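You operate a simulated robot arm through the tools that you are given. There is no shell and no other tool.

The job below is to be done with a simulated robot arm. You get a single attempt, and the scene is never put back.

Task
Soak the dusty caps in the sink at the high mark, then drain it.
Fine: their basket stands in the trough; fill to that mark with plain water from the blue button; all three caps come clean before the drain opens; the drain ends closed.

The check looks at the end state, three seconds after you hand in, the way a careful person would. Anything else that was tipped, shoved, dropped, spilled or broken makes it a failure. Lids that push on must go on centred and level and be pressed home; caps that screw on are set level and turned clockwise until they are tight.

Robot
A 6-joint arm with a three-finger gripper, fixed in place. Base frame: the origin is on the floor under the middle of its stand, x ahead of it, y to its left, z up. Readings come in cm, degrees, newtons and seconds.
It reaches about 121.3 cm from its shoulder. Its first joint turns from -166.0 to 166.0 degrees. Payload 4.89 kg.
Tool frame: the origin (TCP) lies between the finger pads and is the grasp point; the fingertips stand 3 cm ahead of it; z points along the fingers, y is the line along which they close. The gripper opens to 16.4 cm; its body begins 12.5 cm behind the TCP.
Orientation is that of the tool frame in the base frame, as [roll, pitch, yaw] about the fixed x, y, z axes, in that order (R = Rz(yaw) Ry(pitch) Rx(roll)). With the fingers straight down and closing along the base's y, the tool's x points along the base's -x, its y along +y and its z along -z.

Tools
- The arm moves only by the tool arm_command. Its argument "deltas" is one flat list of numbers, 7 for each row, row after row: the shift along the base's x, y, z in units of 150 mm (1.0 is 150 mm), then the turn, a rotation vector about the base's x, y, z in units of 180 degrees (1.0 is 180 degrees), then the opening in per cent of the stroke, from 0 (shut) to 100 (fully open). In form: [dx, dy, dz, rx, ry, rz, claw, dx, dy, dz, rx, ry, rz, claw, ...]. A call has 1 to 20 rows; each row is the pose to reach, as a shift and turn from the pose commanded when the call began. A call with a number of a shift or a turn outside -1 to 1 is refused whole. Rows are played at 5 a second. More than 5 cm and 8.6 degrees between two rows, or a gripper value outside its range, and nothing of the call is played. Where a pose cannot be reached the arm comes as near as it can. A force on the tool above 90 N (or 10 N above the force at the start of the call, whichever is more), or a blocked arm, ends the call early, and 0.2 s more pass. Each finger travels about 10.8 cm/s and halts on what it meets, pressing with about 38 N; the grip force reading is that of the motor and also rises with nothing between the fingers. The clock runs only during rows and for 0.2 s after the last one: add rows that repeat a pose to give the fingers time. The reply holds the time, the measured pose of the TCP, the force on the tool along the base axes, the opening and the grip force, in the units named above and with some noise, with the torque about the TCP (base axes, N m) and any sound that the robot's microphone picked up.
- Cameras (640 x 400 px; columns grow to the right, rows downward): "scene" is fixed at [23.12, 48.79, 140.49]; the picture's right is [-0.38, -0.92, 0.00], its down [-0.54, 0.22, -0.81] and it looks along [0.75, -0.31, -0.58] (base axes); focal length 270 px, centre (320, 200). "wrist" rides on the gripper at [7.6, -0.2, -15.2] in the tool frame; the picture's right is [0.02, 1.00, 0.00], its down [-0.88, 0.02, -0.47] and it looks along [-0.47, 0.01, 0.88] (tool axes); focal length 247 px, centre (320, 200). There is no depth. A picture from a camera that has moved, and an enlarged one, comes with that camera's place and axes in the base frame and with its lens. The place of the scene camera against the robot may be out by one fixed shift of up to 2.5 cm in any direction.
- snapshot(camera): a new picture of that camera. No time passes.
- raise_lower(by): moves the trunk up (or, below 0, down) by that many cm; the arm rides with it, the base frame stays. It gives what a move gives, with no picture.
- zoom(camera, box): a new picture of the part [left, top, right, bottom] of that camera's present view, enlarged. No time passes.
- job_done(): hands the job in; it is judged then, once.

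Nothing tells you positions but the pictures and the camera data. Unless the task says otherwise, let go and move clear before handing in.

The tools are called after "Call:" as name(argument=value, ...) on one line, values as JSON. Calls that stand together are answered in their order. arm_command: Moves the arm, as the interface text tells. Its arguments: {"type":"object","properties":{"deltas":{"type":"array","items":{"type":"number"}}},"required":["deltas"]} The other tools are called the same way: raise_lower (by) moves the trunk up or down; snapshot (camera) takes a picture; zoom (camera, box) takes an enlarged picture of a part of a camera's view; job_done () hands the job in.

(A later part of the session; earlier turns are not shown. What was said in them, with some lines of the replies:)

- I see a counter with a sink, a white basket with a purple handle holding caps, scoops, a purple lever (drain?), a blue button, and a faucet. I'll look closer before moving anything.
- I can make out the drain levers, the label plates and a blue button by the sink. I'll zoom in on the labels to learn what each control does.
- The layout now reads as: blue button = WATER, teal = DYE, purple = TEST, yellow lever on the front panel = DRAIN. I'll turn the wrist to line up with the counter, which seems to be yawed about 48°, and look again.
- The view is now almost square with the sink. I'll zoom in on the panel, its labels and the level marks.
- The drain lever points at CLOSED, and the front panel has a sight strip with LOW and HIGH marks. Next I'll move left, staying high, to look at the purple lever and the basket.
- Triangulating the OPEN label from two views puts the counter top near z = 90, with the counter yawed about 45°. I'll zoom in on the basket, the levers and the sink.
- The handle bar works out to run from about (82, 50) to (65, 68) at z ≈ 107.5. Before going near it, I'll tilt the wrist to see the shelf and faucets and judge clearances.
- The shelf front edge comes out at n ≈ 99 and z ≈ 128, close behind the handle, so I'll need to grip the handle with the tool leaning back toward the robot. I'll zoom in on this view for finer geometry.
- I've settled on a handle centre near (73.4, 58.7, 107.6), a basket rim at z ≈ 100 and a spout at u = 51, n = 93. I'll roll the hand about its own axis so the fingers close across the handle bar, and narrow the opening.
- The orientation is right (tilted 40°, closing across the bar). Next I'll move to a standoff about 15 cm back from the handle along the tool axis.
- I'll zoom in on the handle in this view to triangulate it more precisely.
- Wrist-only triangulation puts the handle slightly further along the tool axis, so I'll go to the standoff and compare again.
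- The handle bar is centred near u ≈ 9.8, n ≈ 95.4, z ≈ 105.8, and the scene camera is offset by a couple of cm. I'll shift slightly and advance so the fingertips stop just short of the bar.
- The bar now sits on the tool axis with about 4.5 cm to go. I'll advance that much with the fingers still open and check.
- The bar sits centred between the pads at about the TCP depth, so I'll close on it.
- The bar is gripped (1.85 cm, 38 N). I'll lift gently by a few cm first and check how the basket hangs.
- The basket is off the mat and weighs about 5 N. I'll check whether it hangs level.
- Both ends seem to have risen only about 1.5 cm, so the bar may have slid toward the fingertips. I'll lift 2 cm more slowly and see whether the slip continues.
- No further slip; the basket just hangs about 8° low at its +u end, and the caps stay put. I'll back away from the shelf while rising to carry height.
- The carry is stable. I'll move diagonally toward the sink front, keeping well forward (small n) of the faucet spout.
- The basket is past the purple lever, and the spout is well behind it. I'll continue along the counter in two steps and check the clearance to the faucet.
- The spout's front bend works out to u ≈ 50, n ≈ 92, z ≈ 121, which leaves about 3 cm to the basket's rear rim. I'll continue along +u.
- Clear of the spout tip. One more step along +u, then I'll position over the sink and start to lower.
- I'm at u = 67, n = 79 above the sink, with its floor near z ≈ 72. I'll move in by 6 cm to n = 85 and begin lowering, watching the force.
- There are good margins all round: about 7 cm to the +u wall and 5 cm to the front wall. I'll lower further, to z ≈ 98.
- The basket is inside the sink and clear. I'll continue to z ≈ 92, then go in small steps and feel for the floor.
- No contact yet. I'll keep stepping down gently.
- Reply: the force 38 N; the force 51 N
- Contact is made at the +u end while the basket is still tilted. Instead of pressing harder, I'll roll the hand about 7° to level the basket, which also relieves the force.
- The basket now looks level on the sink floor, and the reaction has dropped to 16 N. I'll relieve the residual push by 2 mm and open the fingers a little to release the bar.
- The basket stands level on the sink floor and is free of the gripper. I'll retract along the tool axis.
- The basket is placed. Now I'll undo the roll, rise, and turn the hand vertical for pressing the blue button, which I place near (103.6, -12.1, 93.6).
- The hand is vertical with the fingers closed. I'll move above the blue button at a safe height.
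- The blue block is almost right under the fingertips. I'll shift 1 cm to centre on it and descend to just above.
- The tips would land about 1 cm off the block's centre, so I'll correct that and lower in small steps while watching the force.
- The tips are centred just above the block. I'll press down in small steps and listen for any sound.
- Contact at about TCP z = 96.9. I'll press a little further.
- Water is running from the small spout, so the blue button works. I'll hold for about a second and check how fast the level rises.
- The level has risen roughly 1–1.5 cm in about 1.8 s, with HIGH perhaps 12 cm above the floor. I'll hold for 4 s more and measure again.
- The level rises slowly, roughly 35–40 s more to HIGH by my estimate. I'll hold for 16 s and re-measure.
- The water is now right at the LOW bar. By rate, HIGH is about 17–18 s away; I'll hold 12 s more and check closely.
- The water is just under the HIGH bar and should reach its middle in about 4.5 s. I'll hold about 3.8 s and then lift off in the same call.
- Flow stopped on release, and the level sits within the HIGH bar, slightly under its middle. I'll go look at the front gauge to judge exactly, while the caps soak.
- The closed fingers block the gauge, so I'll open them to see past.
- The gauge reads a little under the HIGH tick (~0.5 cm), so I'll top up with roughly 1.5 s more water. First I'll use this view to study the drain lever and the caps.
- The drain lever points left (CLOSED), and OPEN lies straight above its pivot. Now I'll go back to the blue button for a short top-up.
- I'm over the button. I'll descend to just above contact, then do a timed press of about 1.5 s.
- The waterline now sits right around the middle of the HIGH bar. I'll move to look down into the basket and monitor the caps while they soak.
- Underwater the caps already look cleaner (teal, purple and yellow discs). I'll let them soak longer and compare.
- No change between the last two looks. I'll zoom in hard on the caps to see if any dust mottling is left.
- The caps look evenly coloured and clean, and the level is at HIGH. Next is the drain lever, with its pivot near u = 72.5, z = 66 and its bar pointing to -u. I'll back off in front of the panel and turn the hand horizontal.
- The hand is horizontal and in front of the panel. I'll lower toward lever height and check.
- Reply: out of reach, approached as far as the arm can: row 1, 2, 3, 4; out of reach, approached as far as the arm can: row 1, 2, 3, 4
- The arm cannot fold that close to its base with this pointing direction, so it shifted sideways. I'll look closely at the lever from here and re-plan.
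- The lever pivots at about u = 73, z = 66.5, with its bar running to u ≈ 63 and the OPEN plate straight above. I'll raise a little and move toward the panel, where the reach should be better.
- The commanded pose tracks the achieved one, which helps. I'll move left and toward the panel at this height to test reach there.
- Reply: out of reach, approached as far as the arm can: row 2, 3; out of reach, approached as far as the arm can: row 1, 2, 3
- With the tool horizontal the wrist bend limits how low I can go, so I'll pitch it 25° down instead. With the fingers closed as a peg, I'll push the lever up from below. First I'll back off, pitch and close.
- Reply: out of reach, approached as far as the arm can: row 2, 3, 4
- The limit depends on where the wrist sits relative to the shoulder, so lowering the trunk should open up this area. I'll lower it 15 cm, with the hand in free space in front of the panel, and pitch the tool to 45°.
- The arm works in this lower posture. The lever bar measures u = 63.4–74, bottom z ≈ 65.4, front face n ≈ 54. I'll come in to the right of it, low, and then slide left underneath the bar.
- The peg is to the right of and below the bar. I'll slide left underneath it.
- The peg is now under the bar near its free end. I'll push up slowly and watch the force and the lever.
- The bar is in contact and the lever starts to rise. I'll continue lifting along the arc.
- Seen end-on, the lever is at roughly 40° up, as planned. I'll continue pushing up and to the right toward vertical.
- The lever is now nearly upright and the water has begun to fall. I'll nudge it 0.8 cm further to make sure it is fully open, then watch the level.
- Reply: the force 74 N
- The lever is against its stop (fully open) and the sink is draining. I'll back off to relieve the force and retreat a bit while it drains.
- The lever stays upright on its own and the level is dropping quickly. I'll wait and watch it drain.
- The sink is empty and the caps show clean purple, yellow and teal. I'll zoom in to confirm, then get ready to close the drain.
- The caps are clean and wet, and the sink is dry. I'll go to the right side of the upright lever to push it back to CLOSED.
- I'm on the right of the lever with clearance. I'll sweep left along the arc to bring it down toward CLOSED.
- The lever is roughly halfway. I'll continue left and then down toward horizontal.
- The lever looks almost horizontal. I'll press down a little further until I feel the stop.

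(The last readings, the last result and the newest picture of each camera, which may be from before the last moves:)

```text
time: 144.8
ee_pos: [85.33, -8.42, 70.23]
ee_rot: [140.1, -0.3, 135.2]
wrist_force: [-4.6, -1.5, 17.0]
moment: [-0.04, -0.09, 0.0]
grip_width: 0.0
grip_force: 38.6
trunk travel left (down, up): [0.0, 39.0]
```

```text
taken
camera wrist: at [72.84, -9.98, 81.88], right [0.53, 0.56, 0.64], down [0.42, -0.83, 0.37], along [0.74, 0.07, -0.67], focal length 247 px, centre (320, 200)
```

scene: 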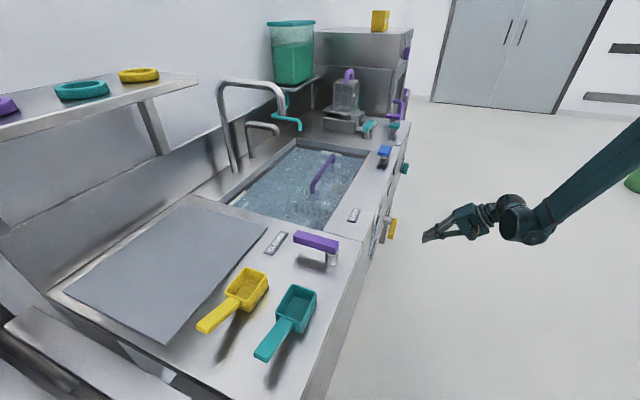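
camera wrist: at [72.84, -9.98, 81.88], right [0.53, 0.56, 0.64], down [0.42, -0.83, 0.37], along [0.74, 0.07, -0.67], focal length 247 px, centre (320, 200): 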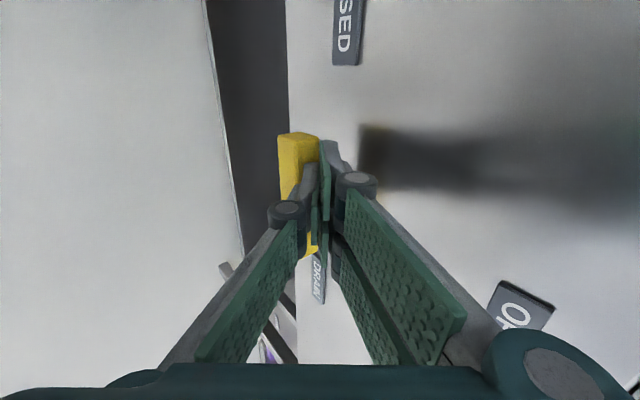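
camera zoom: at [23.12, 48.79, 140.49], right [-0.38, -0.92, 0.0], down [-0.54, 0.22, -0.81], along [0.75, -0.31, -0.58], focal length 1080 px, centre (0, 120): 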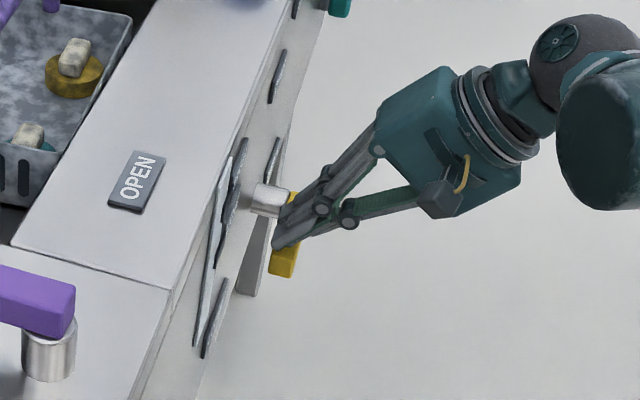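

Resistance of 17 N: the lever is on its closed stop. One more light press to be certain, then I'll lift off and inspect.

Call:
arm_command(deltas=[0, 0, -0.015, 0, 0, 0, 0, 0, 0, -0.015, 0, 0, 0, 0])

Call:
arm_command(deltas=[0, 0, 0.06, 0, 0, 0, 0, 0, 0, 0.15, 0, 0, 0, 0, -0.15, -0.15, 0.25, 0, 0, 0, 0, -0.33, -0.33, 0.35, 0, 0, 0, 0, -0.52, -0.52, 0.45, 0, 0, 0, 0])

Call:
zoom(camera="scene", box=[340, 170, 460, 270])

Call:
snapshot(camera="wrist")

Call:
snapshot(camera="scene")

```text
time: 145.3
ee_pos: [85.36, -8.47, 70.13]
ee_rot: [140.1, -0.1, 135.1]
wrist_force: [2.4, 3.6, 48.3]
moment: [0.06, -0.71, 0.04]
grip_width: 0.01
grip_force: 37.9
trunk travel left (down, up): [0.0, 39.0]
```

```text
time: 146.6
ee_pos: [77.7, -16.13, 76.59]
ee_rot: [140.2, -0.2, 135.3]
wrist_force: [1.1, 0.7, -1.2]
moment: [-0.03, 0.09, 0.06]
grip_width: 0.0
grip_force: 38.2
trunk travel left (down, up): [0.0, 39.0]
```

```text
4.00 times, centred on (400, 220) of scene
camera zoom: at [23.12, 48.79, 140.49], right [-0.38, -0.92, 0.0], down [-0.54, 0.22, -0.81], along [0.75, -0.31, -0.58], focal length 1080 px, centre (0, 120)
```

zoom: 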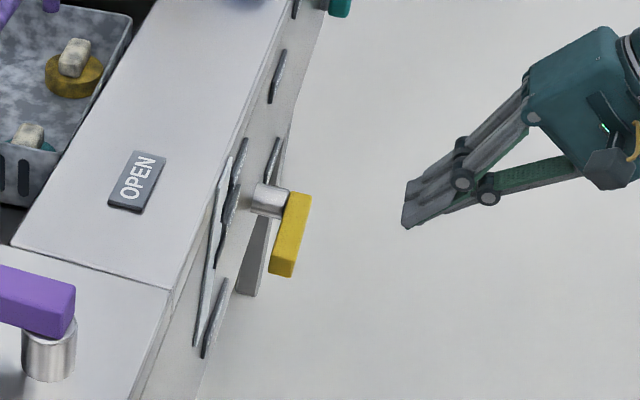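

```text
taken
camera wrist: at [65.19, -17.75, 88.33], right [0.53, 0.56, 0.64], down [0.42, -0.83, 0.37], along [0.74, 0.07, -0.67], focal length 247 px, centre (320, 200)
```

wrist: 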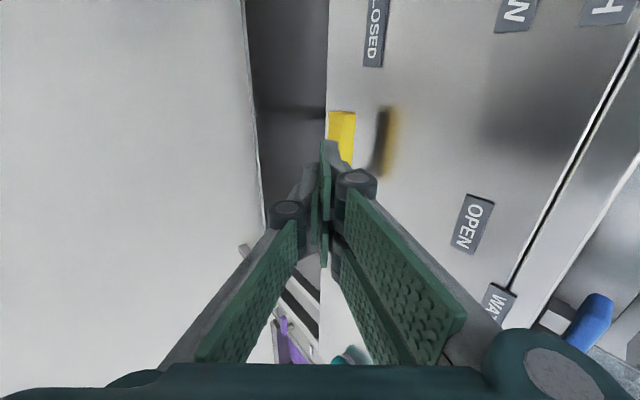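

```text
taken
```

scene: 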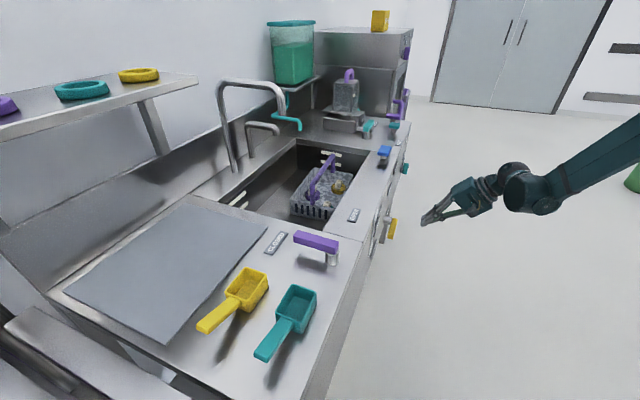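

The job looks complete:
- **Drain:** the lever is back on its CLOSED stop, where it started.
- **Sink:** it is empty and the water is off.
- **Basket and caps:** the basket stands in the trough with the three caps clean.
- **Arm:** the hand is clear of everything.

I'll hand it in.

Call:
job_done()

```text
The job is handed in.
```

I've handed the job in: the three caps were soaked at the high mark, the sink is drained, and the drain is closed again.

- **Basket:** it stands level on the sink floor with all three caps in it.
- **Fill:** I used only the blue WATER button. The first fill stopped slightly short, so I added about 1.5 seconds more. That put the waterline at the middle of the HIGH bar on the sink wall; I didn't re-read the front gauge after the top-up.
- **Soak:** the caps sat at that level for about 35 seconds before I opened the drain. By then they had stopped changing. After draining they showed plain purple, yellow and teal with no green dust. The grey mottling still visible is also on the basket and handle, so I took it to be wet surfaces.
- **Drain:** I opened it fully and the sink emptied completely. I then pushed the lever back down to its closed stop, where it had been at the start.

I left the purple lever on the counter alone, and in the last pictures nothing else appears to have been moved. The trunk is still 15 cm lower than where it started; I needed that to reach the drain lever.
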